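You operate a simulated robot arm through the tools that you are given. There is no shell and no other tool.

You are at the controls of a simulated two-armed robot. One attempt, no reset.

TASK
Take the dish cloth from the oven worktop and hang it over the handle of the oven door.

It is judged by the outcome, as a careful person would: the job done as asked, and still so three seconds after it is handed in. It fails if anything else is knocked over, pushed out of place, dropped, spilled or broken. Flat cloth is picked up by pressing the open fingertips on it (5 to 10 N) and closing them slowly along it; thin cloth reads only 2 to 8 mm in the jaws.

THE ROBOT
Two 7-joint arms with two-finger parallel grippers on one trunk, on a base that drives. Base frame: it is fixed to the floor where the robot stands at the start and does not move with it; the origin is under the middle of the robot, x ahead of it, y to its left, z up. Lengths are in mm, angles in degrees, forces in N, time in s.
The left shoulder is at the start at [30, 119, 935], the right one opposite. With the tool pointing down near the work surface each hand reaches from about 280 to 680 mm from the robot's upright axis, wherever it stands, measured 20 degrees to its own side. Places, roughly: dish cloth [2750, -250, 1000]. Payload 3.43 kg a hand.
The tool frame of a hand sits at the grasp point between the pads (the TCP): z along the fingers, y along the line on which they close. The tips reach 30 mm beyond it. Largest opening 94 mm; finger width 28, thickness 10; the body of the gripper, 50 by 96 mm, starts 55 mm behind the TCP.
Orientation is told as [roll, pitch, yaw] about the base's x, y, z axes, in that order, counted from this pose: with the fingers straight down and closing along the base's y, the tool's x points along the base's -x, its y along +y and its z along -z.

THE INTERFACE
- The arms move only by the tool send_rows. It takes "left_steps", "right_steps" or both (then of equal length, played together; a hand with none holds still); each is one flat list of numbers, 7 for each row, row after row: the shift along the base's x, y, z in units of 300 mm (1.0 is 300 mm), then the turn, a rotation vector about the base's x, y, z in units of 90 degrees (1.0 is 90 degrees), then the finger opening in mm, from 0 to 94. In form: [dx, dy, dz, ax, ay, az, gripper, dx, dy, dz, ax, ay, az, gripper, ...]. A call has 1 to 20 rows; each row is the pose to reach, as a shift and turn from the pose commanded when the call began. A call with a number of a shift or a turn outside -1 to 1 is refused whole. Each row takes 0.2 s and may step no farther than 50 mm and 8.6 degrees from the row before; otherwise, or with a gripper value out of range, the whole call is refused. Where a pose cannot be reached the arm comes as near as it can. A force on the tool above 40 N (or 10 N above the force at the start of the call, whichever is more), or a blocked arm, ends the call early, and 0.2 s more pass. Each finger travels about 72 mm/s and halts on what it meets, pressing with about 23 N; the grip force reading is that of the motor and also rises with nothing between the fingers. The clock runs only during rows and for 0.2 s after the last one: add rows that repeat a pose to give the fingers time. It gives the time, the measured TCP pose, the force on the tool (base axes), the opening and the grip force at its end, in the units of the frame above (readings bear some noise), with the torque about the TCP (base axes, N m) and any sound that the robot's microphone picked up, and new pictures: "pictures" is both (left out), scene, wrist or none (wrist: the cameras of the hands that moved).
- Cameras (640 x 400 px; columns grow to the right, rows downward): "scene" is now at [54.5, 15.1, 1654.9]; the picture's right is [0.16, -0.99, 0.00], its down [-0.64, -0.11, -0.76] and it looks along [0.75, 0.13, -0.65] (base axes); focal length 261 px, centre (320, 200). "left" rides on the left gripper at [76, -14, -103] in its tool frame; the picture's right is [0.18, 0.98, 0.00], its down [-0.75, 0.14, -0.64] and it looks along [-0.63, 0.12, 0.77] (tool axes); focal length 243 px, centre (320, 200). "right" rides on the right gripper at [76, 14, -103] in its tool frame; the picture's right is [-0.18, 0.98, 0.00], its down [-0.75, -0.14, -0.64] and it looks along [-0.63, -0.12, 0.77] (tool axes); focal length 243 px, centre (320, 200). There is no depth. A picture from a camera that has moved, and an enlarged one, comes with that camera's place and axes in the base frame and with its lens.
- raise_lower(by): slides the trunk up (or, below 0, down) by that many mm; the arms and the scene camera ride with it, the base frame stays. It gives what a move gives, with no picture.
- drive_base(legs): drives the robot by 1 to 6 legs, each [ahead, turn to the left] in mm and degrees, along the robot's own axes; the way and the turn of a leg run together, so that a leg with both is an arc; at most 1500 mm and 180 degrees a leg. The arms and the cameras ride along, it lands a little off, and it stops where it bumps. It gives what a move gives, and a new picture of the scene camera.
- turn_head(pan, tilt): turns the head with the scene camera to pan (to the left, within 143 degrees either way) and tilt (down, from -29 to 69), counted from straight ahead of the robot. It gives what a move gives, and a new picture of the scene camera.
- zoom(camera, box): a new picture of the part [left, top, right, bottom] of that camera's present view, enlarged. It takes no simulated time.
- sign_off(): hands the job in; it is judged then, once.

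Nothing tells you exact positions but the pictures and the camera data. Unless the task says otherwise, let go and move clear before handing in.

The tools are called after "Call:" as a command line: name --argument value ..., lists and objects as JSON in quotes. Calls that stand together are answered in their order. send_rows: Moves the arms, as the interface text tells. Its arguments: {"type":"object","properties":{"left_steps":{"type":"array"},"right_steps":{"type":"array"},"pictures":{"type":"string","enum":["both","scene","wrist","none"]}},"required":[]} The other tools are called the same way: raise_lower (by) slides the trunk up or down; drive_base (legs) drives the base; turn_head (pan, tilt) turns the head that bears the scene camera; zoom (camera, box) takes an enlarged picture of a part of a camera's view; sign_off () hands the job in.

At the start:

```text
t: 0.0
left_tool_pos: [401.1, 153.2, 1150.5]
left_ee_rot: [0.0, 0.0, 0.0]
left_ft_force: [-0.7, 0.1, -0.4]
left_moment: [0.02, -0.02, 0.01]
left_width: 94.0
left_finger_force: 0.1
right_tool_pos: [461.1, -200.9, 1074.0]
right_ee_rot: [0.1, 0.0, -0.1]
right_ft_force: [-0.8, -0.1, 0.7]
right_moment: [0.0, 0.0, 0.0]
right_width: 94.1
right_finger_force: 0.1
trunk travel left (down, up): [-200.0, 210.0]
robot x, y, heading: [0.7, -1.0, -0.1]
head pan, tilt: [9.5, 40.4]
```

scene: 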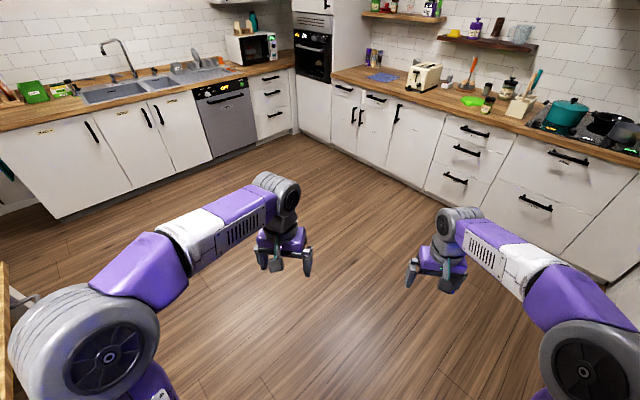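
right: 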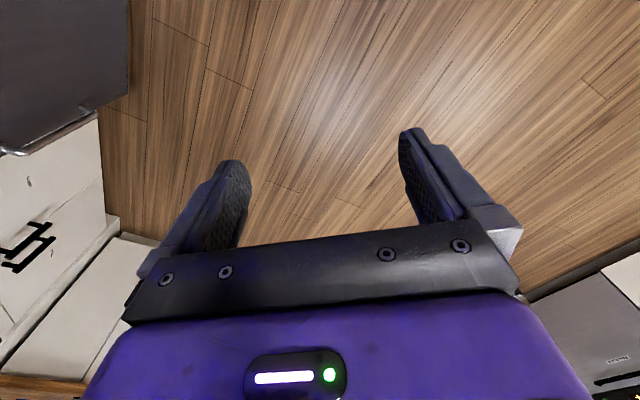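
left: 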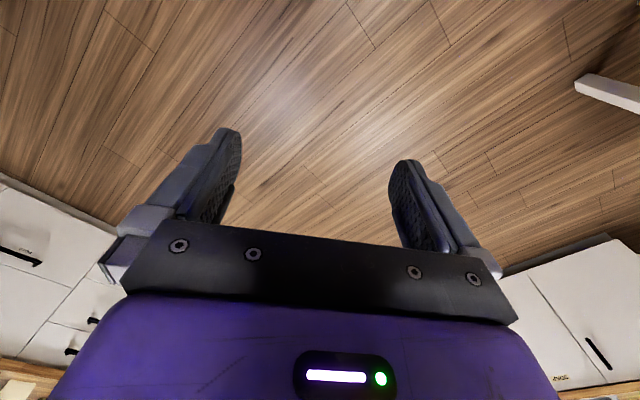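

The blue cloth seems to lie on the right-hand worktop, near the tall cabinet with a built-in oven. I'll look closer before driving.

Call:
zoom --camera "scene" --box '[260, 0, 480, 138]'

Call:
zoom --camera "scene" --box '[420, 60, 640, 198]'

Call:
turn_head --pan -40 --tilt 25

```text
2.90 times, centred on (370, 69) of scene
camera zoom: at [54.5, 15.1, 1654.9], right [0.16, -0.99, 0.0], down [-0.64, -0.11, -0.76], along [0.75, 0.13, -0.65], focal length 756 px, centre (175, 580)
```

zoom: 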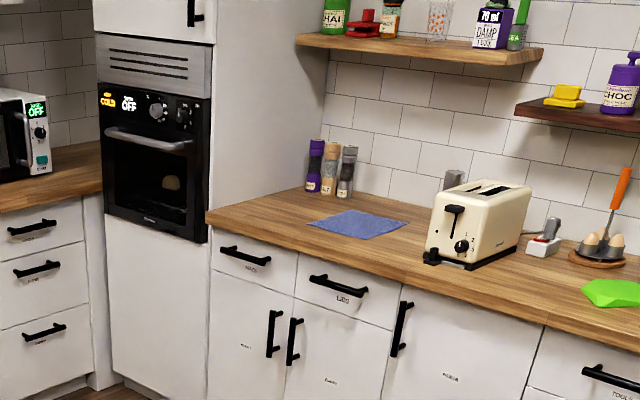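

```text
2.90 times, centred on (530, 129) of scene
camera zoom: at [54.5, 15.1, 1654.9], right [0.16, -0.99, 0.0], down [-0.64, -0.11, -0.76], along [0.75, 0.13, -0.65], focal length 756 px, centre (-289, 406)
```

zoom: 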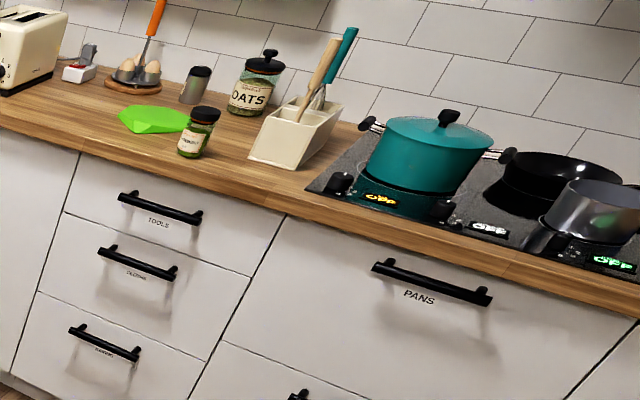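

```text
t: 1.2
left_tool_pos: [401.2, 154.1, 1150.4]
left_ee_rot: [0.0, 0.0, -0.1]
left_ft_force: [0.2, 0.4, -0.3]
left_moment: [-0.01, 0.01, 0.01]
left_width: 94.2
left_finger_force: 0.1
right_tool_pos: [460.5, -200.3, 1073.1]
right_ee_rot: [0.0, 0.1, 0.0]
right_ft_force: [0.2, 0.7, -0.7]
right_moment: [0.02, 0.03, 0.05]
right_width: 94.0
right_finger_force: 0.0
trunk travel left (down, up): [-200.0, 210.0]
robot x, y, heading: [-2.3, -1.3, 0.0]
head pan, tilt: [-40.0, 25.0]
camera scene: at [41.5, -58.1, 1678.8], right [-0.64, -0.77, 0.0], down [-0.32, 0.27, -0.91], along [0.69, -0.58, -0.42], focal length 261 px, centre (320, 200)
```

scene: 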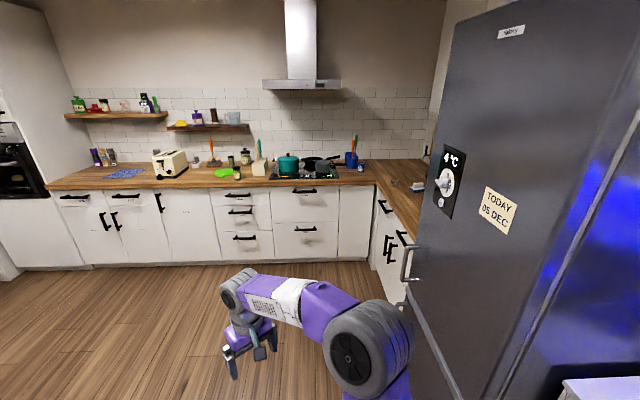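

The cloth lies on the right-hand worktop, just to the right of the tall cabinet with the built-in oven. That front seems to face about 40° from my heading. I'll drive to a standoff in front of it and turn to face it.

Call:
drive_base --legs '[[0, 19.9], [1100, 0], [1000, 0], [0, -59.9]]'

Call:
turn_head --pan 0 --tilt 35

```text
t: 15.3
left_tool_pos: [2375.1, 597.1, 1150.1]
left_ee_rot: [0.0, 0.0, -39.1]
left_ft_force: [-0.6, 1.3, 0.6]
left_moment: [-0.01, -0.05, -0.04]
left_width: 94.1
left_finger_force: 0.0
right_tool_pos: [2197.1, 285.2, 1072.7]
right_ee_rot: [0.0, 0.0, -39.2]
right_ft_force: [-0.1, -0.4, 0.7]
right_moment: [-0.02, 0.02, 0.01]
right_width: 93.9
right_finger_force: 0.1
trunk travel left (down, up): [-200.0, 210.0]
robot x, y, heading: [1967.5, 732.8, -39.3]
head pan, tilt: [-40.0, 25.0]
camera scene: at [1962.1, 662.4, 1678.8], right [-0.98, -0.19, 0.0], down [-0.08, 0.42, -0.91], along [0.17, -0.89, -0.42], focal length 261 px, centre (320, 200)
```

scene: 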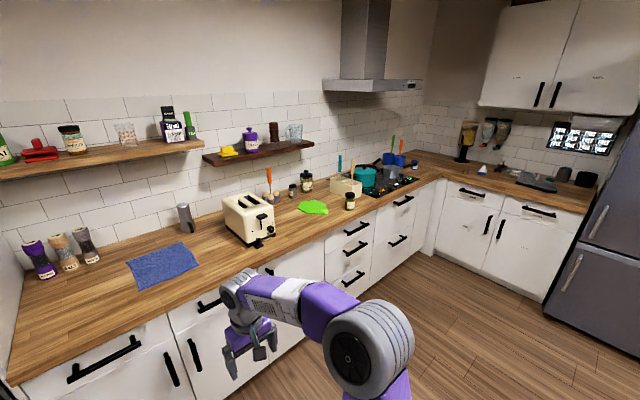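

```text
t: 16.4
left_tool_pos: [2375.4, 598.4, 1151.1]
left_ee_rot: [0.0, 0.0, -39.3]
left_ft_force: [-0.2, 0.0, 0.2]
left_moment: [0.0, 0.01, -0.02]
left_width: 94.2
left_finger_force: 0.0
right_tool_pos: [2197.2, 286.7, 1073.0]
right_ee_rot: [0.0, 0.0, -39.1]
right_ft_force: [-0.1, -0.5, 0.2]
right_moment: [-0.05, -0.05, -0.03]
right_width: 94.1
right_finger_force: 0.0
trunk travel left (down, up): [-200.0, 210.0]
robot x, y, heading: [1967.4, 729.6, -39.0]
head pan, tilt: [0.0, 35.0]
camera scene: at [2013.2, 697.4, 1663.1], right [-0.63, -0.77, 0.0], down [-0.44, 0.36, -0.82], along [0.63, -0.52, -0.57], focal length 261 px, centre (320, 200)
```

scene: 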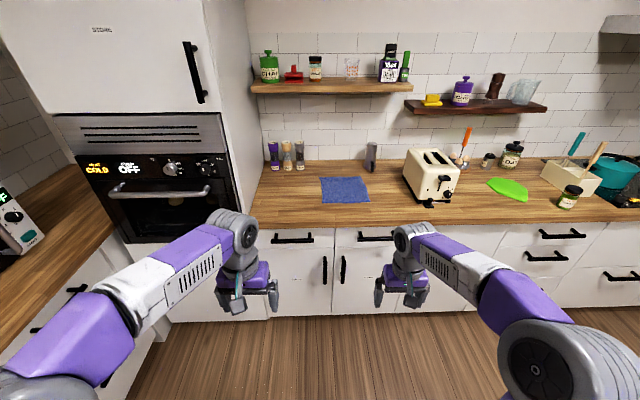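

The picture now faces the worktop squarely. The cloth centre triangulates to about [2833, -150, 915], and the oven with its silver bar handle is on the left. I'll zoom in on both.

Call:
zoom --camera "scene" --box '[250, 130, 410, 230]'

Call:
zoom --camera "scene" --box '[50, 110, 270, 250]'

```text
4.00 times, centred on (330, 180) of scene
camera zoom: at [2013.2, 697.4, 1663.1], right [-0.63, -0.77, 0.0], down [-0.44, 0.36, -0.82], along [0.63, -0.52, -0.57], focal length 1044 px, centre (280, 280)
```

zoom: 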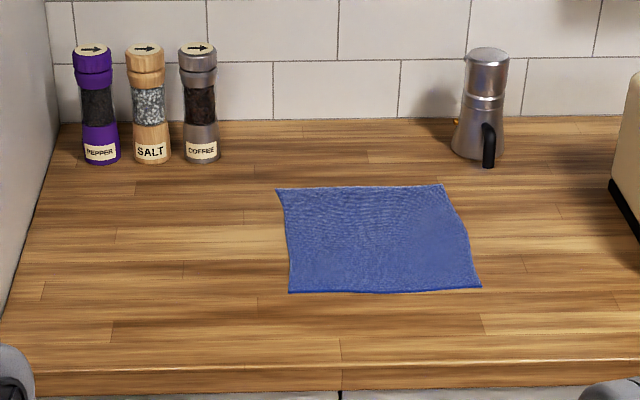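

```text
2.86 times, centred on (160, 180) of scene
camera zoom: at [2013.2, 697.4, 1663.1], right [-0.63, -0.77, 0.0], down [-0.44, 0.36, -0.82], along [0.63, -0.52, -0.57], focal length 746 px, centre (777, 257)
```

zoom: 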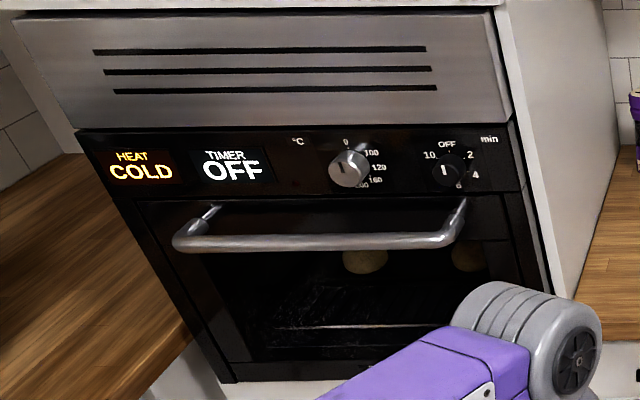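

The cloth is about 240 × 255 mm, lying square to the worktop, with its near edge about 150 mm behind the front edge. I'll tuck the right hand back out of the way, then drive in so the left hand can reach the cloth.

Call:
send_rows --right_steps '[-0.1, 0.08, 0, 0, 0, 0, 40, -0.2, 0.16, 0, 0, 0, 0, 40, -0.3, 0.24, 0, 0, 0, 0, 40, -0.34, 0.28, 0, 0, 0, 0, 40]' --pictures "none"

Call:
drive_base --legs '[[0, -15], [550, 0]]'

Call:
turn_head --pan 15 --tilt 50

```text
t: 17.4
left_tool_pos: [2374.7, 598.3, 1149.9]
left_ee_rot: [0.1, 0.0, -39.2]
left_ft_force: [-0.5, -0.7, -0.3]
left_moment: [-0.01, -0.02, 0.0]
left_width: 94.1
left_finger_force: 0.0
right_tool_pos: [2096.3, 371.3, 1072.9]
right_ee_rot: [0.0, 0.0, -39.3]
right_ft_force: [0.5, -0.2, 0.2]
right_moment: [-0.01, 0.01, 0.01]
right_width: 39.8
right_finger_force: 0.0
trunk travel left (down, up): [-200.0, 210.0]
robot x, y, heading: [1966.8, 732.5, -39.0]
head pan, tilt: [0.0, 35.0]
```

```text
t: 21.5
left_tool_pos: [2643.8, 49.8, 1149.8]
left_ee_rot: [0.0, -0.1, -54.6]
left_ft_force: [0.3, -0.7, -0.1]
left_moment: [0.01, -0.01, 0.0]
left_width: 94.0
left_finger_force: 0.1
right_tool_pos: [2315.3, -96.2, 1073.0]
right_ee_rot: [0.0, 0.0, -54.6]
right_ft_force: [0.0, 0.6, 0.0]
right_moment: [0.03, 0.04, 0.01]
right_width: 40.0
right_finger_force: 0.0
trunk travel left (down, up): [-200.0, 210.0]
robot x, y, heading: [2284.5, 285.5, -54.4]
head pan, tilt: [0.0, 35.0]
camera scene: at [2320.6, 240.3, 1663.1], right [-0.81, -0.58, 0.0], down [-0.33, 0.47, -0.82], along [0.47, -0.67, -0.57], focal length 261 px, centre (320, 200)
```

scene: 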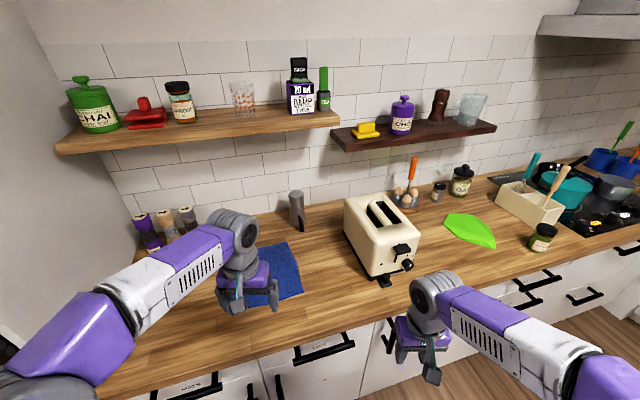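

```text
t: 22.2
left_tool_pos: [2642.7, 48.2, 1149.6]
left_ee_rot: [-0.1, 0.0, -54.6]
left_ft_force: [-0.6, 0.7, -0.2]
left_moment: [-0.04, 0.01, 0.0]
left_width: 93.9
left_finger_force: 0.0
right_tool_pos: [2313.8, -96.3, 1072.4]
right_ee_rot: [0.0, 0.0, -54.6]
right_ft_force: [0.4, 0.1, -0.1]
right_moment: [-0.02, 0.01, 0.05]
right_width: 40.0
right_finger_force: 0.0
trunk travel left (down, up): [-200.0, 210.0]
robot x, y, heading: [2286.3, 288.0, -54.5]
head pan, tilt: [15.0, 50.0]
camera scene: at [2328.4, 263.5, 1641.4], right [-0.64, -0.77, 0.0], down [-0.59, 0.49, -0.64], along [0.5, -0.41, -0.77], focal length 261 px, centre (320, 200)
```

scene: 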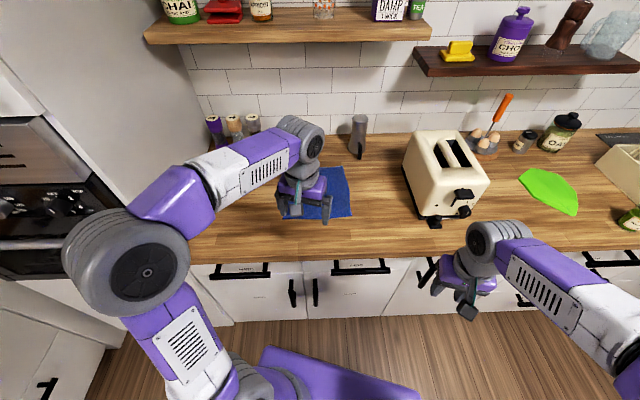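

The left hand is already above the cloth's near side, and the corner positions agree between views, so the worktop is at z≈915. I'll move the left hand over a spot about 50 mm inside the middle of the near edge, squared to it, and look through the wrist camera.

Call:
send_rows --left_steps '[0.076, -0.081, -0.07, 0, 0, 0.028, 80, 0.152, -0.162, -0.15, 0, 0, 0.056, 70, 0.228, -0.243, -0.23, 0, 0, 0.084, 64, 0.304, -0.325, -0.32, 0, 0, 0.112, 64, 0.38, -0.406, -0.41, 0, 0, 0.14, 64, 0.457, -0.487, -0.5, 0, 0, 0.167, 64, 0.457, -0.487, -0.5, 0, 0, 0.167, 64]'

```text
t: 23.8
left_tool_pos: [2778.4, -94.0, 1001.0]
left_ee_rot: [0.0, -0.2, -39.5]
left_ft_force: [0.4, -1.0, 0.2]
left_moment: [-0.03, -0.02, 0.01]
left_width: 63.9
left_finger_force: 0.0
right_tool_pos: [2313.5, -95.0, 1072.2]
right_ee_rot: [0.0, 0.1, -54.6]
right_ft_force: [0.4, 1.5, -0.9]
right_moment: [-0.01, -0.01, 0.01]
right_width: 39.9
right_finger_force: 0.0
trunk travel left (down, up): [-200.0, 210.0]
robot x, y, heading: [2287.9, 284.0, -54.6]
head pan, tilt: [15.0, 50.0]
camera scene: at [2328.0, 264.2, 1641.4], right [-0.64, -0.77, 0.0], down [-0.59, 0.49, -0.64], along [0.5, -0.41, -0.77], focal length 261 px, centre (320, 200)
camera left: at [2711.1, -57.3, 1101.7], right [0.48, 0.88, 0.0], down [0.67, -0.37, 0.64], along [0.56, -0.31, -0.77], focal length 243 px, centre (320, 200)
```

scene: 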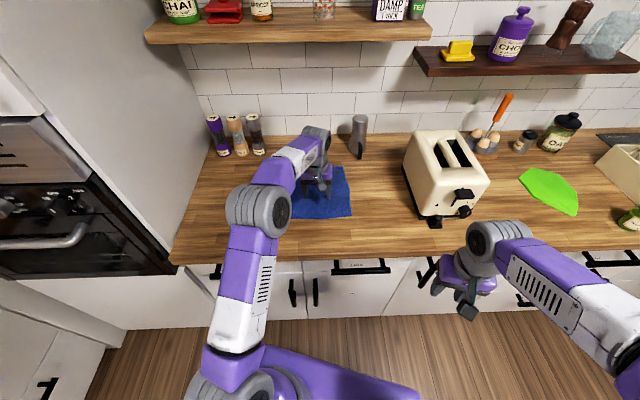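
left: 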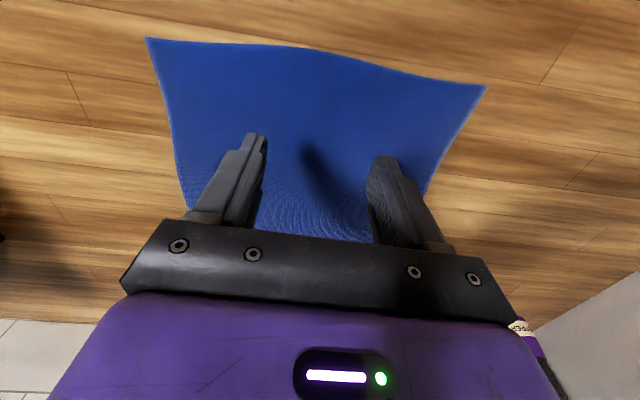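

The cloth is under the fingers, with the near edge about 55 mm toward me from the grasp point. I'll lower toward it.

Call:
send_rows --left_steps '[0, 0, -0.06, 0, 0, 0, 64, 0, 0, -0.11, 0, 0, 0, 64, 0, 0, -0.14, 0, 0, 0, 64, 0, 0, -0.16, 0, 0, 0, 64]' --pictures "wrist"

```text
t: 24.8
left_tool_pos: [2780.4, -96.2, 953.6]
left_ee_rot: [0.0, 0.0, -39.4]
left_ft_force: [0.0, -0.1, 0.0]
left_moment: [0.03, 0.01, -0.01]
left_width: 64.1
left_finger_force: 0.2
right_tool_pos: [2314.5, -96.0, 1072.7]
right_ee_rot: [0.0, 0.0, -54.5]
right_ft_force: [0.0, 0.3, 0.0]
right_moment: [-0.04, 0.02, -0.07]
right_width: 40.1
right_finger_force: 0.1
trunk travel left (down, up): [-200.0, 210.0]
robot x, y, heading: [2286.9, 288.9, -54.6]
head pan, tilt: [15.0, 50.0]
camera left: at [2713.1, -59.8, 1054.8], right [0.48, 0.88, 0.0], down [0.67, -0.37, 0.64], along [0.56, -0.31, -0.77], focal length 243 px, centre (320, 200)
```

left: 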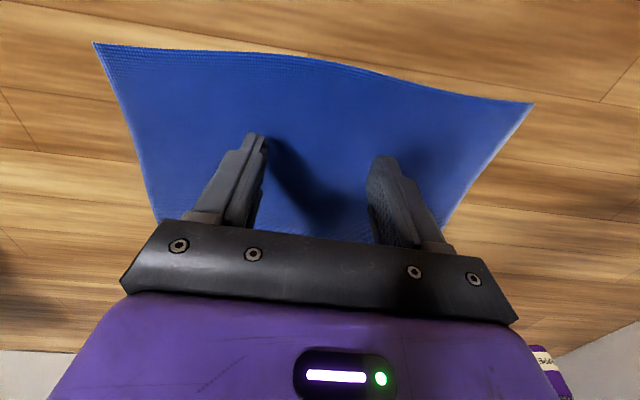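

The tips are just above the cloth. I'll keep lowering in small steps until I feel it.

Call:
send_rows --left_steps '[0, 0, -0.01, 0, 0, 0, 64, 0, 0, -0.02, 0, 0, 0, 64, 0, 0, -0.027, 0, 0, 0, 64]' --pictures "none"

```text
t: 25.6
left_tool_pos: [2781.2, -96.5, 944.9]
left_ee_rot: [-0.1, 0.0, -39.6]
left_ft_force: [0.5, 0.0, 0.1]
left_moment: [0.01, -0.01, 0.0]
left_width: 63.9
left_finger_force: 0.1
right_tool_pos: [2313.2, -96.7, 1071.8]
right_ee_rot: [0.1, 0.0, -54.6]
right_ft_force: [0.0, 0.7, -0.2]
right_moment: [0.01, 0.0, -0.01]
right_width: 39.8
right_finger_force: 0.0
trunk travel left (down, up): [-200.0, 210.0]
robot x, y, heading: [2288.2, 285.7, -54.7]
head pan, tilt: [15.0, 50.0]
```

Call:
send_rows --left_steps '[0, 0, -0.007, 0, 0, 0, 64, 0, 0, -0.014, 0, 0, 0, 64, 0, 0, -0.014, 0, 0, 0, 64]' --pictures "none"

```text
t: 26.4
left_tool_pos: [2781.1, -97.8, 940.8]
left_ee_rot: [0.1, -0.1, -39.6]
left_ft_force: [0.4, -0.5, 7.0]
left_moment: [0.07, -0.02, -0.01]
left_width: 63.9
left_finger_force: 0.1
right_tool_pos: [2314.7, -96.3, 1073.0]
right_ee_rot: [0.0, 0.0, -54.6]
right_ft_force: [-0.2, -0.5, 0.0]
right_moment: [-0.01, 0.04, -0.03]
right_width: 40.3
right_finger_force: 0.1
trunk travel left (down, up): [-200.0, 210.0]
robot x, y, heading: [2287.3, 286.7, -54.7]
head pan, tilt: [15.0, 50.0]
```

The fingers are pressing with 7 N, which is right. Now I'll close them slowly along the cloth.

Call:
send_rows --left_steps '[0, 0, 0, 0, 0, 0, 60, 0, 0, 0, 0, 0, 0, 56, 0, 0, 0, 0, 0, 0, 52, 0, 0, 0, 0, 0, 0, 48, 0, 0, 0, 0, 0, 0, 44, 0, 0, 0, 0, 0, 0, 40, 0, 0, 0, 0, 0, 0, 36, 0, 0, 0, 0, 0, 0, 32, 0, 0, 0, 0, 0, 0, 28, 0, 0, 0, 0, 0, 0, 24, 0, 0, 0, 0, 0, 0, 20, 0, 0, 0, 0, 0, 0, 16, 0, 0, 0, 0, 0, 0, 12, 0, 0, 0, 0, 0, 0, 8, 0, 0, 0, 0, 0, 0, 4, 0, 0, 0, 0, 0, 0, 0, 0, 0, 0, 0, 0, 0, 0, 0, 0, 0, 0, 0, 0, 0]' --pictures "both"

```text
t: 30.2
left_tool_pos: [2779.1, -97.9, 942.2]
left_ee_rot: [0.2, 0.0, -39.6]
left_ft_force: [-1.4, -1.1, 12.4]
left_moment: [0.11, 0.11, 0.0]
left_width: 2.5
left_finger_force: 23.1
right_tool_pos: [2313.2, -94.8, 1073.0]
right_ee_rot: [-0.1, -0.1, -54.6]
right_ft_force: [-0.5, -0.5, 0.3]
right_moment: [0.01, 0.05, -0.03]
right_width: 39.6
right_finger_force: 0.0
trunk travel left (down, up): [-200.0, 210.0]
robot x, y, heading: [2285.0, 282.8, -54.6]
head pan, tilt: [15.0, 50.0]
camera scene: at [2327.2, 264.2, 1641.4], right [-0.64, -0.77, 0.0], down [-0.59, 0.49, -0.64], along [0.5, -0.41, -0.77], focal length 261 px, centre (320, 200)
camera left: at [2712.4, -60.1, 1042.7], right [0.48, 0.88, 0.0], down [0.67, -0.37, 0.64], along [0.56, -0.31, -0.77], focal length 243 px, centre (320, 200)
```

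scene: 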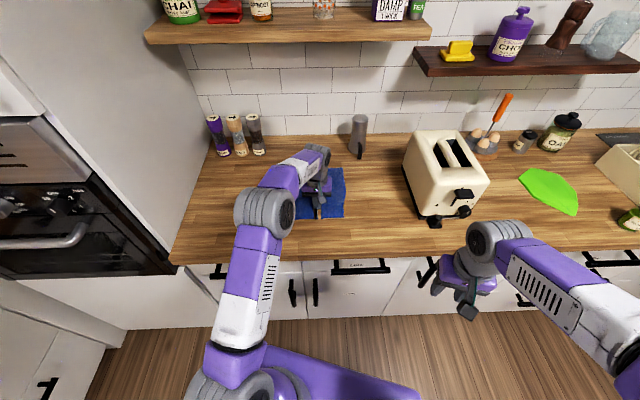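
left: 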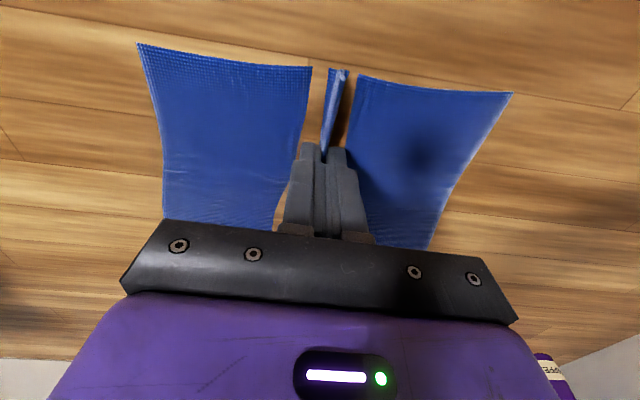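

The jaws read 2.5 mm with a ridge of cloth between them, so it looks gripped. I'll lift gently and check.

Call:
send_rows --left_steps '[0, 0, 0.05, 0, 0, 0, 0, 0, 0, 0.12, 0, 0, 0, 0, 0, 0, 0.22, 0, 0, 0, 0, 0, 0, 0.34, 0, 0, 0, 0, 0, 0, 0.46, 0, 0, 0, 0, 0, 0, 0.58, 0, 0, 0, 0, 0, 0, 0.7, 0, 0, 0, 0, 0, 0, 0.7, 0, 0, 0, 0]' --pictures "both"

```text
t: 32.0
left_tool_pos: [2772.4, -90.3, 1147.5]
left_ee_rot: [-0.1, 0.1, -39.6]
left_ft_force: [0.8, 0.6, 0.2]
left_moment: [0.04, -0.01, -0.02]
left_width: 2.5
left_finger_force: 23.2
left hand out of reach, approached as far as the arm can: row 7, 8
right_tool_pos: [2314.1, -96.4, 1071.9]
right_ee_rot: [-0.1, 0.0, -54.6]
right_ft_force: [-0.4, 0.4, -0.3]
right_moment: [0.03, -0.04, -0.02]
right_width: 39.9
right_finger_force: 0.0
trunk travel left (down, up): [-200.0, 210.0]
robot x, y, heading: [2283.1, 286.9, -54.6]
head pan, tilt: [15.0, 50.0]
camera scene: at [2329.2, 262.8, 1641.3], right [-0.64, -0.77, 0.0], down [-0.59, 0.49, -0.64], along [0.5, -0.41, -0.77], focal length 261 px, centre (320, 200)
camera left: at [2706.4, -53.7, 1248.6], right [0.48, 0.87, 0.0], down [0.67, -0.37, 0.64], along [0.56, -0.31, -0.77], focal length 243 px, centre (320, 200)
```

scene: 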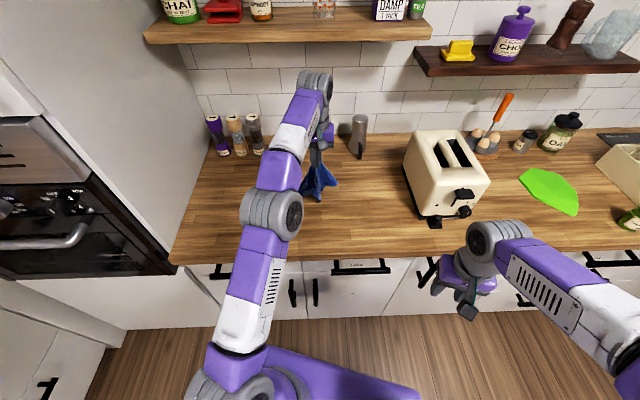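
left: 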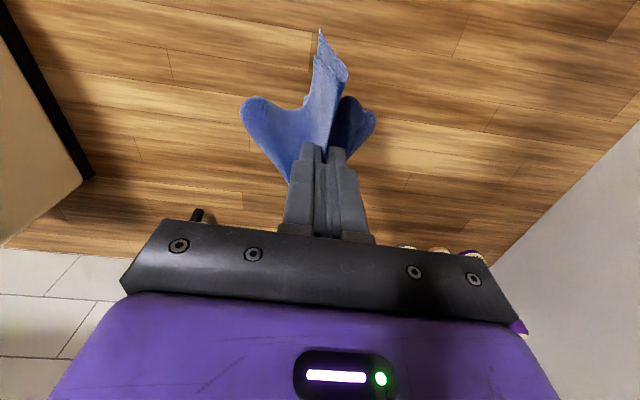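

The cloth is off the worktop and hanging gathered in the left hand. I'll raise the trunk to clear everything, then back away from the worktop and find the handle.

Call:
raise_lower --by 120

Call:
drive_base --legs '[[-550, 0], [0, 15]]'

Call:
turn_head --pan 25 --tilt 30

```text
t: 33.5
left_tool_pos: [2772.4, -89.5, 1268.1]
left_ee_rot: [0.0, 0.0, -39.6]
left_ft_force: [-0.2, -0.4, -0.7]
left_moment: [0.03, 0.0, 0.01]
left_width: 2.2
left_finger_force: 22.8
right_tool_pos: [2315.1, -95.8, 1192.1]
right_ee_rot: [-0.1, 0.0, -54.5]
right_ft_force: [0.2, 0.2, 0.4]
right_moment: [-0.05, -0.01, 0.02]
right_width: 40.2
right_finger_force: 0.1
trunk travel left (down, up): [-320.0, 90.0]
robot x, y, heading: [2287.4, 287.2, -54.7]
head pan, tilt: [15.0, 50.0]
```

```text
t: 37.6
left_tool_pos: [2534.3, 498.8, 1267.1]
left_ee_rot: [-0.1, -0.1, -24.7]
left_ft_force: [0.3, 0.2, 0.0]
left_moment: [0.02, 0.03, -0.01]
left_width: 2.5
left_finger_force: 23.0
right_tool_pos: [2092.9, 375.6, 1191.3]
right_ee_rot: [0.0, 0.0, -39.8]
right_ft_force: [-0.4, 0.1, 0.4]
right_moment: [0.03, -0.01, 0.0]
right_width: 39.8
right_finger_force: 0.2
trunk travel left (down, up): [-320.0, 90.0]
robot x, y, heading: [1964.8, 738.6, -39.9]
head pan, tilt: [15.0, 50.0]
camera scene: at [2014.3, 727.3, 1761.3], right [-0.42, -0.91, 0.0], down [-0.7, 0.32, -0.64], along [0.58, -0.27, -0.77], focal length 261 px, centre (320, 200)
```

scene: 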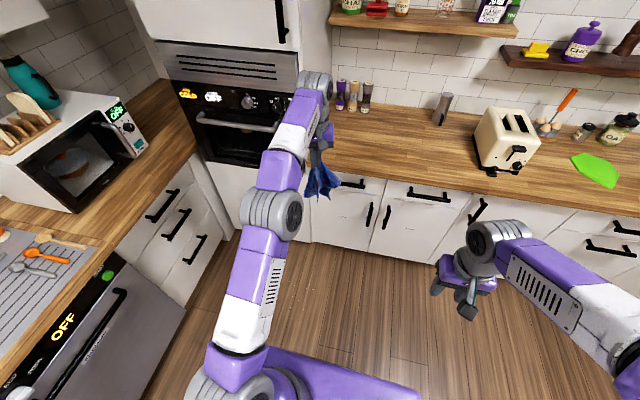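

```text
t: 38.4
left_tool_pos: [2534.1, 498.3, 1268.5]
left_ee_rot: [0.0, -0.1, -24.7]
left_ft_force: [0.8, 0.3, -1.3]
left_moment: [-0.02, -0.02, -0.03]
left_width: 2.4
left_finger_force: 22.9
right_tool_pos: [2091.5, 376.6, 1192.0]
right_ee_rot: [0.0, 0.0, -39.8]
right_ft_force: [0.9, 0.5, 0.0]
right_moment: [0.01, 0.03, 0.0]
right_width: 40.2
right_finger_force: 0.2
trunk travel left (down, up): [-320.0, 90.0]
robot x, y, heading: [1969.2, 741.0, -39.9]
head pan, tilt: [25.0, 30.0]
camera scene: at [2031.5, 736.0, 1790.8], right [-0.26, -0.97, 0.0], down [-0.48, 0.13, -0.87], along [0.84, -0.22, -0.5], focal length 261 px, centre (320, 200)
```

scene: 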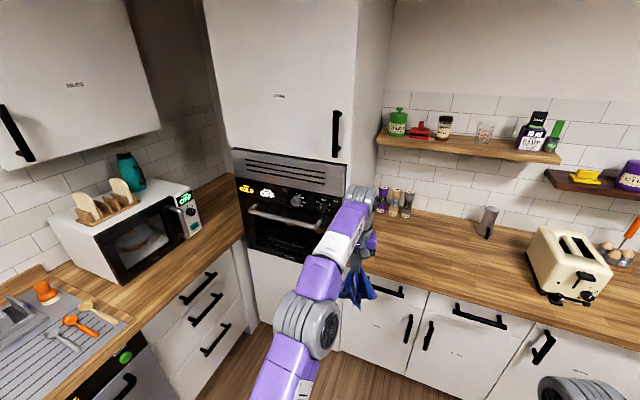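

The cloth is held well. I'll zoom in on the oven handle from this higher viewpoint to triangulate it.

Call:
zoom --camera "scene" --box '[225, 145, 385, 245]'

Call:
zoom --camera "scene" --box '[310, 210, 406, 310]'

```text
4.00 times, centred on (305, 195) of scene
camera zoom: at [2031.5, 736.0, 1790.8], right [-0.26, -0.97, 0.0], down [-0.48, 0.13, -0.87], along [0.84, -0.22, -0.5], focal length 1044 px, centre (380, 220)
```

zoom: 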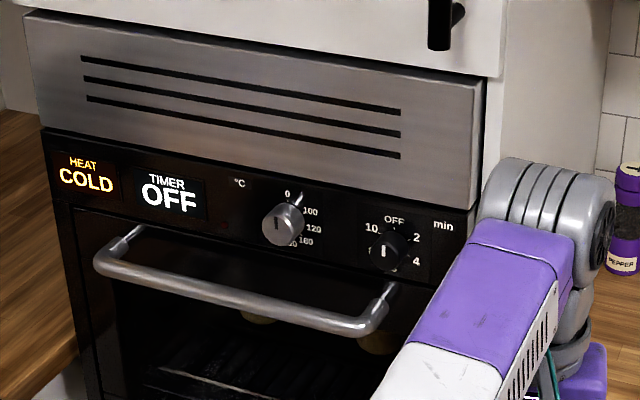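

```text
4.00 times, centred on (358, 260) of scene
camera zoom: at [2031.5, 736.0, 1790.8], right [-0.26, -0.97, 0.0], down [-0.48, 0.13, -0.87], along [0.84, -0.22, -0.5], focal length 1044 px, centre (168, -40)
```

zoom: 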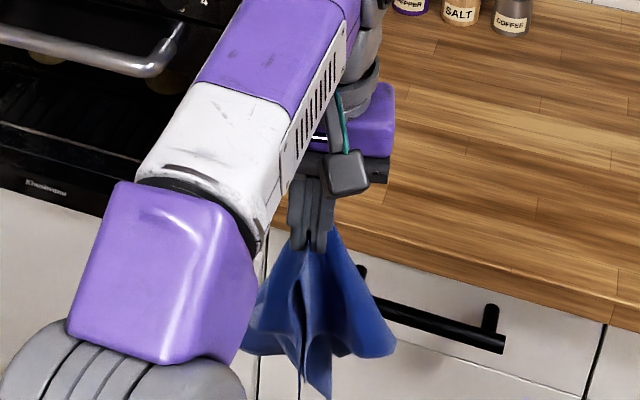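

The bar is a tube about 350 mm long along the door at z≈1110. It stands roughly 90 mm off the door, so there's a good gap behind it. I'll draw the left hand in, drive to a spot in front of the oven and look again.

Call:
send_rows --left_steps '[-0.12, 0.077, 0, 0, 0, -0.033, 0, -0.24, 0.154, 0, 0, 0, -0.066, 0, -0.36, 0.231, 0, 0, 0, -0.1, 0, -0.48, 0.308, 0, 0, 0, -0.133, 0, -0.593, 0.383, 0, 0, 0, -0.166, 0]' --pictures "none"

Call:
drive_base --legs '[[0, 39.4], [589, 0], [0, -25.4]]'

Call:
turn_head --pan 10 --tilt 40

```text
t: 39.6
left_tool_pos: [2354.0, 617.0, 1267.1]
left_ee_rot: [0.0, 0.0, -39.7]
left_ft_force: [-0.1, 0.5, 0.5]
left_moment: [-0.01, -0.01, 0.03]
left_width: 2.3
left_finger_force: 22.3
right_tool_pos: [2092.3, 379.1, 1193.3]
right_ee_rot: [0.0, 0.0, -39.8]
right_ft_force: [-0.4, -0.2, -0.5]
right_moment: [-0.02, 0.03, 0.02]
right_width: 39.6
right_finger_force: 0.0
trunk travel left (down, up): [-320.0, 90.0]
robot x, y, heading: [1965.8, 735.8, -39.9]
head pan, tilt: [25.0, 30.0]
```

```text
t: 46.1
left_tool_pos: [2963.4, 687.0, 1267.0]
left_ee_rot: [0.0, 0.0, -27.1]
left_ft_force: [-0.5, 0.2, 0.3]
left_moment: [0.0, 0.01, 0.08]
left_width: 2.4
left_finger_force: 23.0
right_tool_pos: [2758.3, 397.0, 1192.4]
right_ee_rot: [0.0, 0.1, -27.2]
right_ft_force: [0.0, -0.7, -0.2]
right_moment: [0.0, 0.04, 0.02]
right_width: 40.2
right_finger_force: 0.0
trunk travel left (down, up): [-320.0, 90.0]
robot x, y, heading: [2555.2, 725.1, -27.4]
head pan, tilt: [25.0, 30.0]
camera scene: at [2620.8, 735.6, 1790.9], right [-0.04, -1.0, 0.0], down [-0.5, 0.02, -0.87], along [0.87, -0.03, -0.5], focal length 261 px, centre (320, 200)
```

scene: 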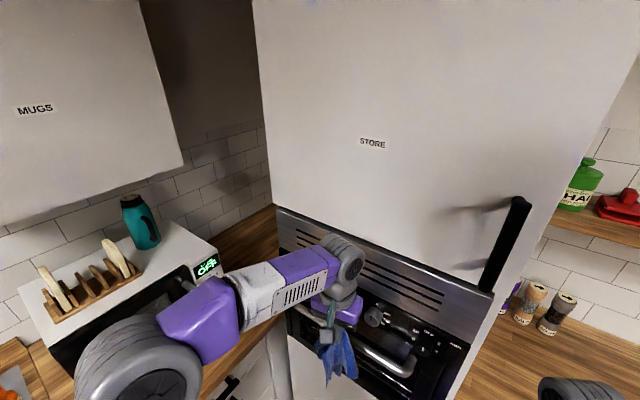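

```text
t: 46.9
left_tool_pos: [2964.4, 688.1, 1266.7]
left_ee_rot: [0.1, 0.1, -27.1]
left_ft_force: [0.9, -0.6, 0.0]
left_moment: [0.0, 0.01, 0.04]
left_width: 2.3
left_finger_force: 22.8
right_tool_pos: [2759.1, 397.6, 1191.3]
right_ee_rot: [0.0, 0.0, -27.1]
right_ft_force: [0.5, -1.0, 0.2]
right_moment: [-0.03, -0.04, -0.03]
right_width: 39.8
right_finger_force: 0.2
trunk travel left (down, up): [-320.0, 90.0]
robot x, y, heading: [2553.2, 724.2, -27.6]
head pan, tilt: [10.0, 40.0]
camera scene: at [2611.9, 714.3, 1775.6], right [-0.29, -0.96, 0.0], down [-0.61, 0.19, -0.77], along [0.73, -0.23, -0.64], focal length 261 px, centre (320, 200)
```

scene: 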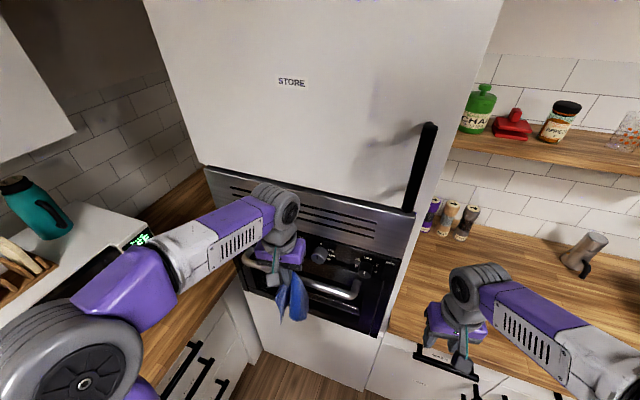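

The hand is in front of the oven with the cloth hanging in front of the bar. I'll zoom in to refine the positions of the bar, door and knobs.

Call:
zoom --camera "scene" --box '[220, 220, 420, 345]'

Call:
zoom --camera "left" --box '[0, 0, 640, 400]'

```text
3.20 times, centred on (320, 282) of scene
camera zoom: at [2611.9, 714.3, 1775.6], right [-0.29, -0.96, 0.0], down [-0.61, 0.19, -0.77], along [0.73, -0.23, -0.64], focal length 835 px, centre (320, -64)
```

zoom: 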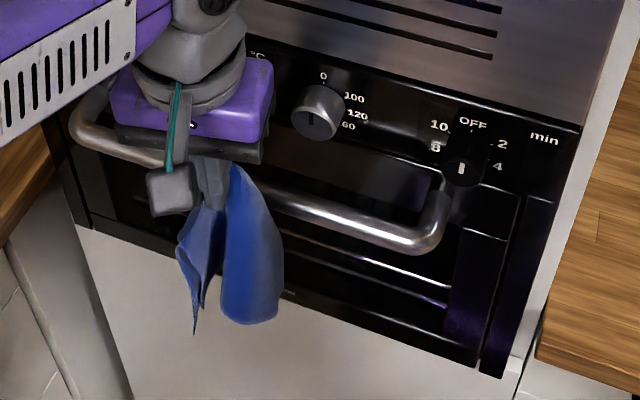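

```text
1.00 times, centred on (320, 200) of left (not enlarged: the box is as wide or as high as the picture)
camera zoom: at [2890.4, 710.2, 1368.6], right [0.28, 0.96, 0.0], down [0.74, -0.22, 0.64], along [0.62, -0.18, -0.77], focal length 243 px, centre (320, 200)
```

zoom: 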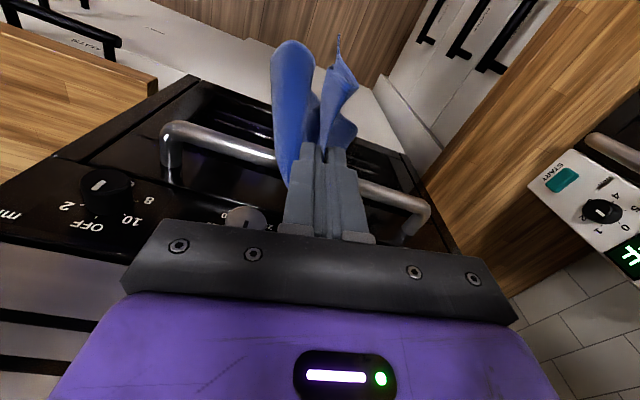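

The wrist and head cameras agree: bar axis at z≈1110, about 92 mm clear of the door, with a knob above its middle. I'll hang the cloth left of the knob. First I'll shift and square the hand in front of the bar, then tilt the fingertips toward the door.

Call:
send_rows --left_steps '[0.1, 0.11, 0, 0, 0, -0.07, 0, 0.203, 0.22, 0, 0, 0, -0.139, 0, 0.203, 0.22, 0, 0, 0, -0.139, 0]' --pictures "none"

Call:
send_rows --left_steps '[0, 0, -0.06, -0.047, -0.057, 0, 0, 0, 0, -0.12, -0.094, -0.114, 0, 0, 0, 0, -0.18, -0.1275, -0.154, 0, 0, 0, 0, -0.2, -0.1275, -0.154, 0, 0]' --pictures "both"

```text
t: 47.7
left_tool_pos: [3025.0, 754.8, 1267.7]
left_ee_rot: [0.0, 0.1, -39.8]
left_ft_force: [-0.3, -0.6, 0.2]
left_moment: [0.03, 0.0, 0.01]
left_width: 2.3
left_finger_force: 23.2
right_tool_pos: [2756.9, 398.6, 1191.1]
right_ee_rot: [0.0, 0.1, -27.2]
right_ft_force: [-0.4, 0.3, 0.2]
right_moment: [-0.01, -0.02, -0.03]
right_width: 40.0
right_finger_force: 0.0
trunk travel left (down, up): [-320.0, 90.0]
robot x, y, heading: [2555.1, 720.5, -27.1]
head pan, tilt: [10.0, 40.0]
```

```text
t: 48.7
left_tool_pos: [3025.5, 755.2, 1208.4]
left_ee_rot: [0.0, -18.0, -39.7]
left_ft_force: [-1.0, 0.3, -0.9]
left_moment: [-0.03, 0.02, 0.01]
left_width: 2.4
left_finger_force: 22.8
right_tool_pos: [2758.1, 397.8, 1192.4]
right_ee_rot: [0.0, 0.0, -27.2]
right_ft_force: [0.4, 0.2, 0.4]
right_moment: [0.0, -0.01, 0.04]
right_width: 39.9
right_finger_force: 0.1
trunk travel left (down, up): [-320.0, 90.0]
robot x, y, heading: [2558.1, 724.8, -27.3]
head pan, tilt: [10.0, 40.0]
camera scene: at [2612.1, 713.9, 1775.5], right [-0.3, -0.96, 0.0], down [-0.61, 0.19, -0.77], along [0.73, -0.23, -0.64], focal length 261 px, centre (320, 200)
camera left: at [2936.0, 810.4, 1281.2], right [0.49, 0.87, -0.06], down [0.49, -0.22, 0.84], along [0.72, -0.44, -0.53], focal length 243 px, centre (320, 200)
```

scene: 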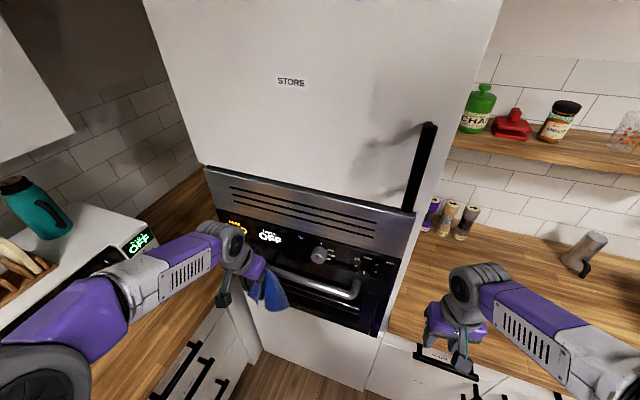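
left: 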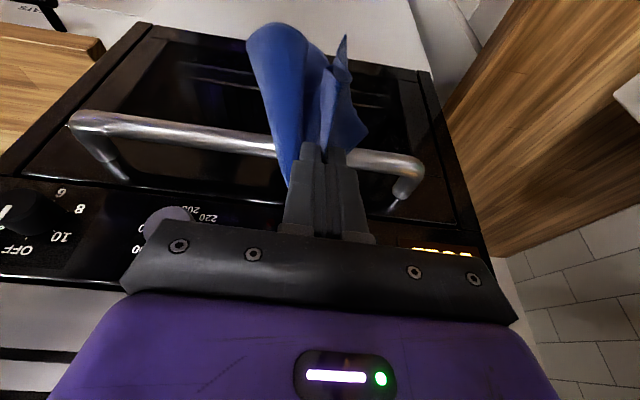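

The hand is tilted and the cloth hangs in front of the bar, with the tips above it. I'll move the tips forward over the bar toward the door.

Call:
send_rows --left_steps '[0.075, -0.062, 0, 0, 0, 0, 0, 0.149, -0.123, 0, 0, 0, 0, 0, 0.223, -0.185, 0, 0, 0, 0, 0, 0.298, -0.246, 0, 0, 0, 0, 0, 0.372, -0.308, 0, 0, 0, 0, 0, 0.372, -0.308, 0, 0, 0, 0, 0]' --pictures "both"

```text
t: 49.8
left_tool_pos: [3114.2, 682.1, 1203.3]
left_ee_rot: [-0.3, -15.9, -39.2]
left_ft_force: [-32.1, 16.9, 11.7]
left_moment: [-0.98, -2.32, 0.32]
left_width: 2.5
left_finger_force: 22.6
right_tool_pos: [2757.9, 399.3, 1191.1]
right_ee_rot: [-0.1, 0.0, -27.1]
right_ft_force: [1.8, -1.5, -0.8]
right_moment: [0.02, 0.1, -0.02]
right_width: 40.0
right_finger_force: 0.0
trunk travel left (down, up): [-320.0, 90.0]
robot x, y, heading: [2555.9, 726.4, -27.3]
head pan, tilt: [10.0, 40.0]
stopped in row 5 (left hand): the force on the tool passed its limit at 76 N (the readings are from after the stop); the commanded pose is now the measured one
camera scene: at [2610.1, 715.1, 1775.6], right [-0.29, -0.96, 0.0], down [-0.61, 0.19, -0.77], along [0.73, -0.23, -0.64], focal length 261 px, centre (320, 200)
camera left: at [3027.6, 735.3, 1279.6], right [0.49, 0.87, -0.05], down [0.52, -0.24, 0.82], along [0.7, -0.43, -0.57], focal length 243 px, centre (320, 200)
```

scene: 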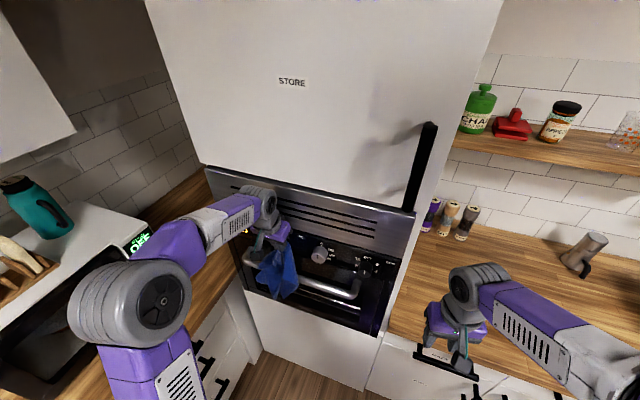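
left: 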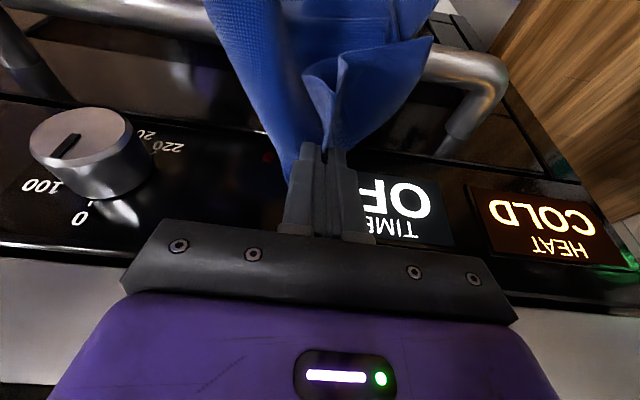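

The hand touched the steel vent panel, which juts out above the control panel at about z≥1265. The fingertips themselves were still free. I'll back off 40 mm and tilt the hand further, so the wrist stays clear while the tips go in lower.

Call:
send_rows --left_steps '[-0.052, 0.043, 0, 0, 0, 0, 0, -0.103, 0.085, 0, 0, 0, 0, 0, -0.103, 0.085, 0, -0.032, -0.039, 0, 0, -0.103, 0.085, 0, -0.0644, -0.078, 0, 0, -0.103, 0.085, 0, -0.0644, -0.078, 0, 0]' --pictures "both"

Call:
zoom --camera "scene" --box '[200, 160, 420, 340]'

```text
t: 51.0
left_tool_pos: [3086.7, 705.3, 1202.4]
left_ee_rot: [-0.2, -25.3, -39.4]
left_ft_force: [-0.6, -0.1, -0.7]
left_moment: [0.0, -0.01, -0.01]
left_width: 2.4
left_finger_force: 23.3
right_tool_pos: [2758.8, 398.2, 1192.2]
right_ee_rot: [0.1, 0.0, -27.1]
right_ft_force: [-0.8, -0.2, 0.3]
right_moment: [0.01, 0.0, 0.02]
right_width: 40.0
right_finger_force: 0.1
trunk travel left (down, up): [-320.0, 90.0]
robot x, y, heading: [2560.5, 724.3, -26.9]
head pan, tilt: [10.0, 40.0]
camera scene: at [2612.3, 713.9, 1775.5], right [-0.29, -0.96, 0.0], down [-0.61, 0.19, -0.77], along [0.73, -0.23, -0.64], focal length 261 px, centre (320, 200)
camera left: at [2990.8, 765.8, 1260.9], right [0.5, 0.86, -0.08], down [0.41, -0.15, 0.9], along [0.77, -0.48, -0.42], focal length 243 px, centre (320, 200)
```

scene: 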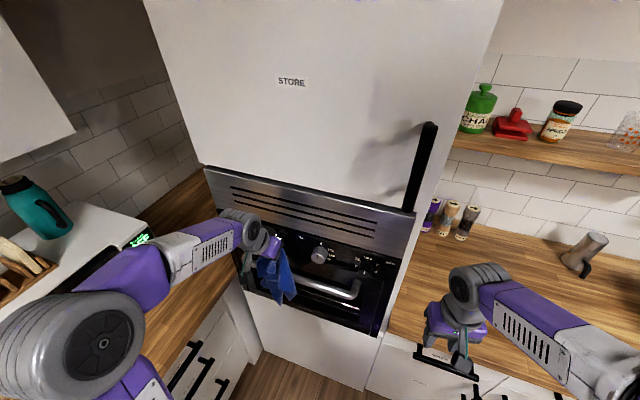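
left: 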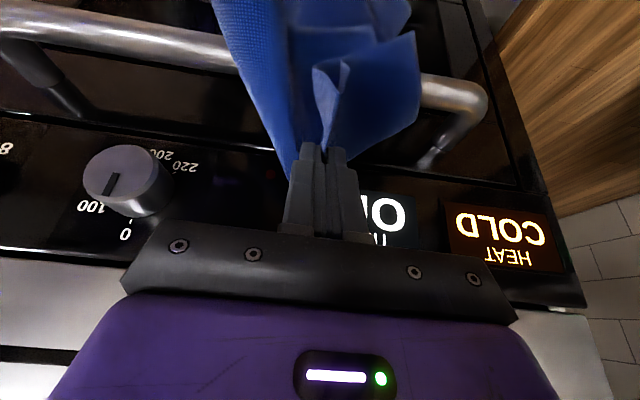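

```text
2.22 times, centred on (310, 250) of scene
camera zoom: at [2612.3, 713.9, 1775.5], right [-0.29, -0.96, 0.0], down [-0.61, 0.19, -0.77], along [0.73, -0.23, -0.64], focal length 580 px, centre (342, 89)
```

zoom: 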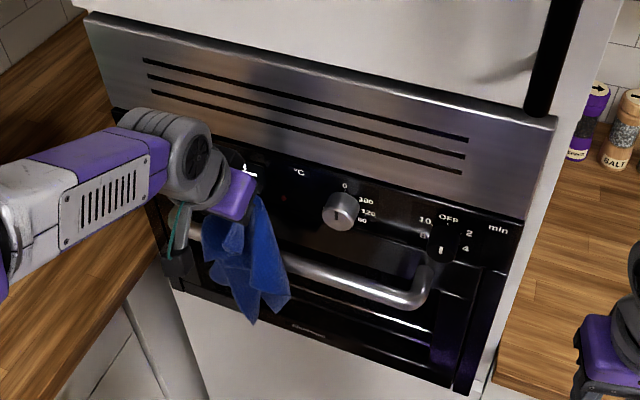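

That cleared it and nothing moved. Now I'll bring the tips over and down behind the bar in one combined path.

Call:
send_rows --left_steps '[0.0347, -0.0287, -0.067, 0, 0, 0, 0, 0.086, -0.0712, -0.133, 0, 0, 0, 0, 0.1117, -0.0924, -0.217, 0, 0, 0, 0, 0.1297, -0.1073, -0.3, 0, 0, 0, 0, 0.1297, -0.1073, -0.3, 0, 0, 0, 0]' --pictures "both"

Call:
zoom --camera "scene" --box '[200, 160, 420, 340]'

```text
t: 51.8
left_tool_pos: [3111.9, 685.1, 1143.7]
left_ee_rot: [-0.2, -24.7, -39.1]
left_ft_force: [-25.9, 17.8, 26.2]
left_moment: [0.34, 0.64, -0.31]
left_width: 2.4
left_finger_force: 22.8
right_tool_pos: [2756.1, 400.2, 1193.6]
right_ee_rot: [0.1, -0.2, -27.0]
right_ft_force: [0.7, -0.6, -0.1]
right_moment: [0.05, 0.03, -0.01]
right_width: 39.9
right_finger_force: 0.1
trunk travel left (down, up): [-320.0, 90.0]
robot x, y, heading: [2554.4, 724.0, -26.9]
head pan, tilt: [10.0, 40.0]
stopped in row 4 (left hand): the force on the tool passed its limit at 47 N (the readings are from after the stop); the commanded pose is now the measured one
camera scene: at [2607.3, 716.2, 1775.9], right [-0.29, -0.96, 0.0], down [-0.61, 0.19, -0.77], along [0.73, -0.22, -0.64], focal length 261 px, centre (320, 200)
camera left: at [3017.9, 744.1, 1204.1], right [0.49, 0.87, -0.08], down [0.41, -0.15, 0.9], along [0.77, -0.47, -0.43], focal length 243 px, centre (320, 200)
```

scene: 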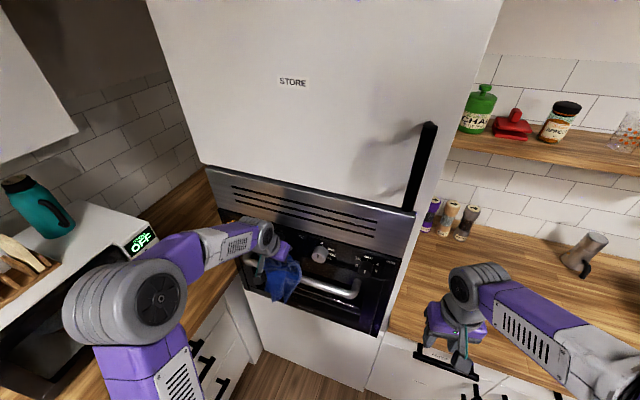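
left: 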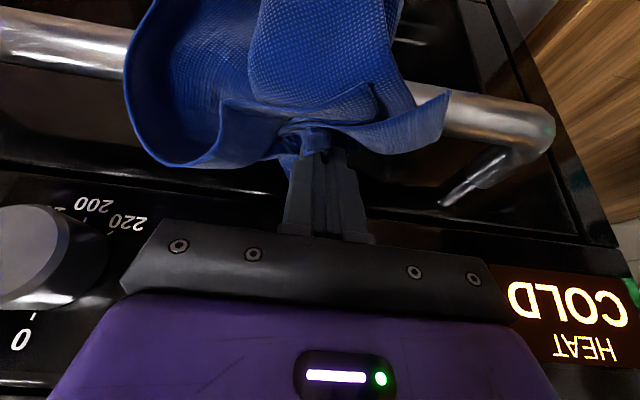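

```text
2.22 times, centred on (310, 250) of scene
camera zoom: at [2607.3, 716.2, 1775.9], right [-0.29, -0.96, 0.0], down [-0.61, 0.19, -0.77], along [0.73, -0.22, -0.64], focal length 580 px, centre (342, 89)
```

zoom: 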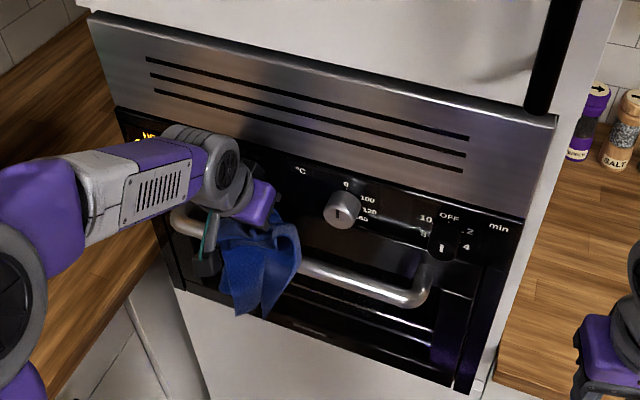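

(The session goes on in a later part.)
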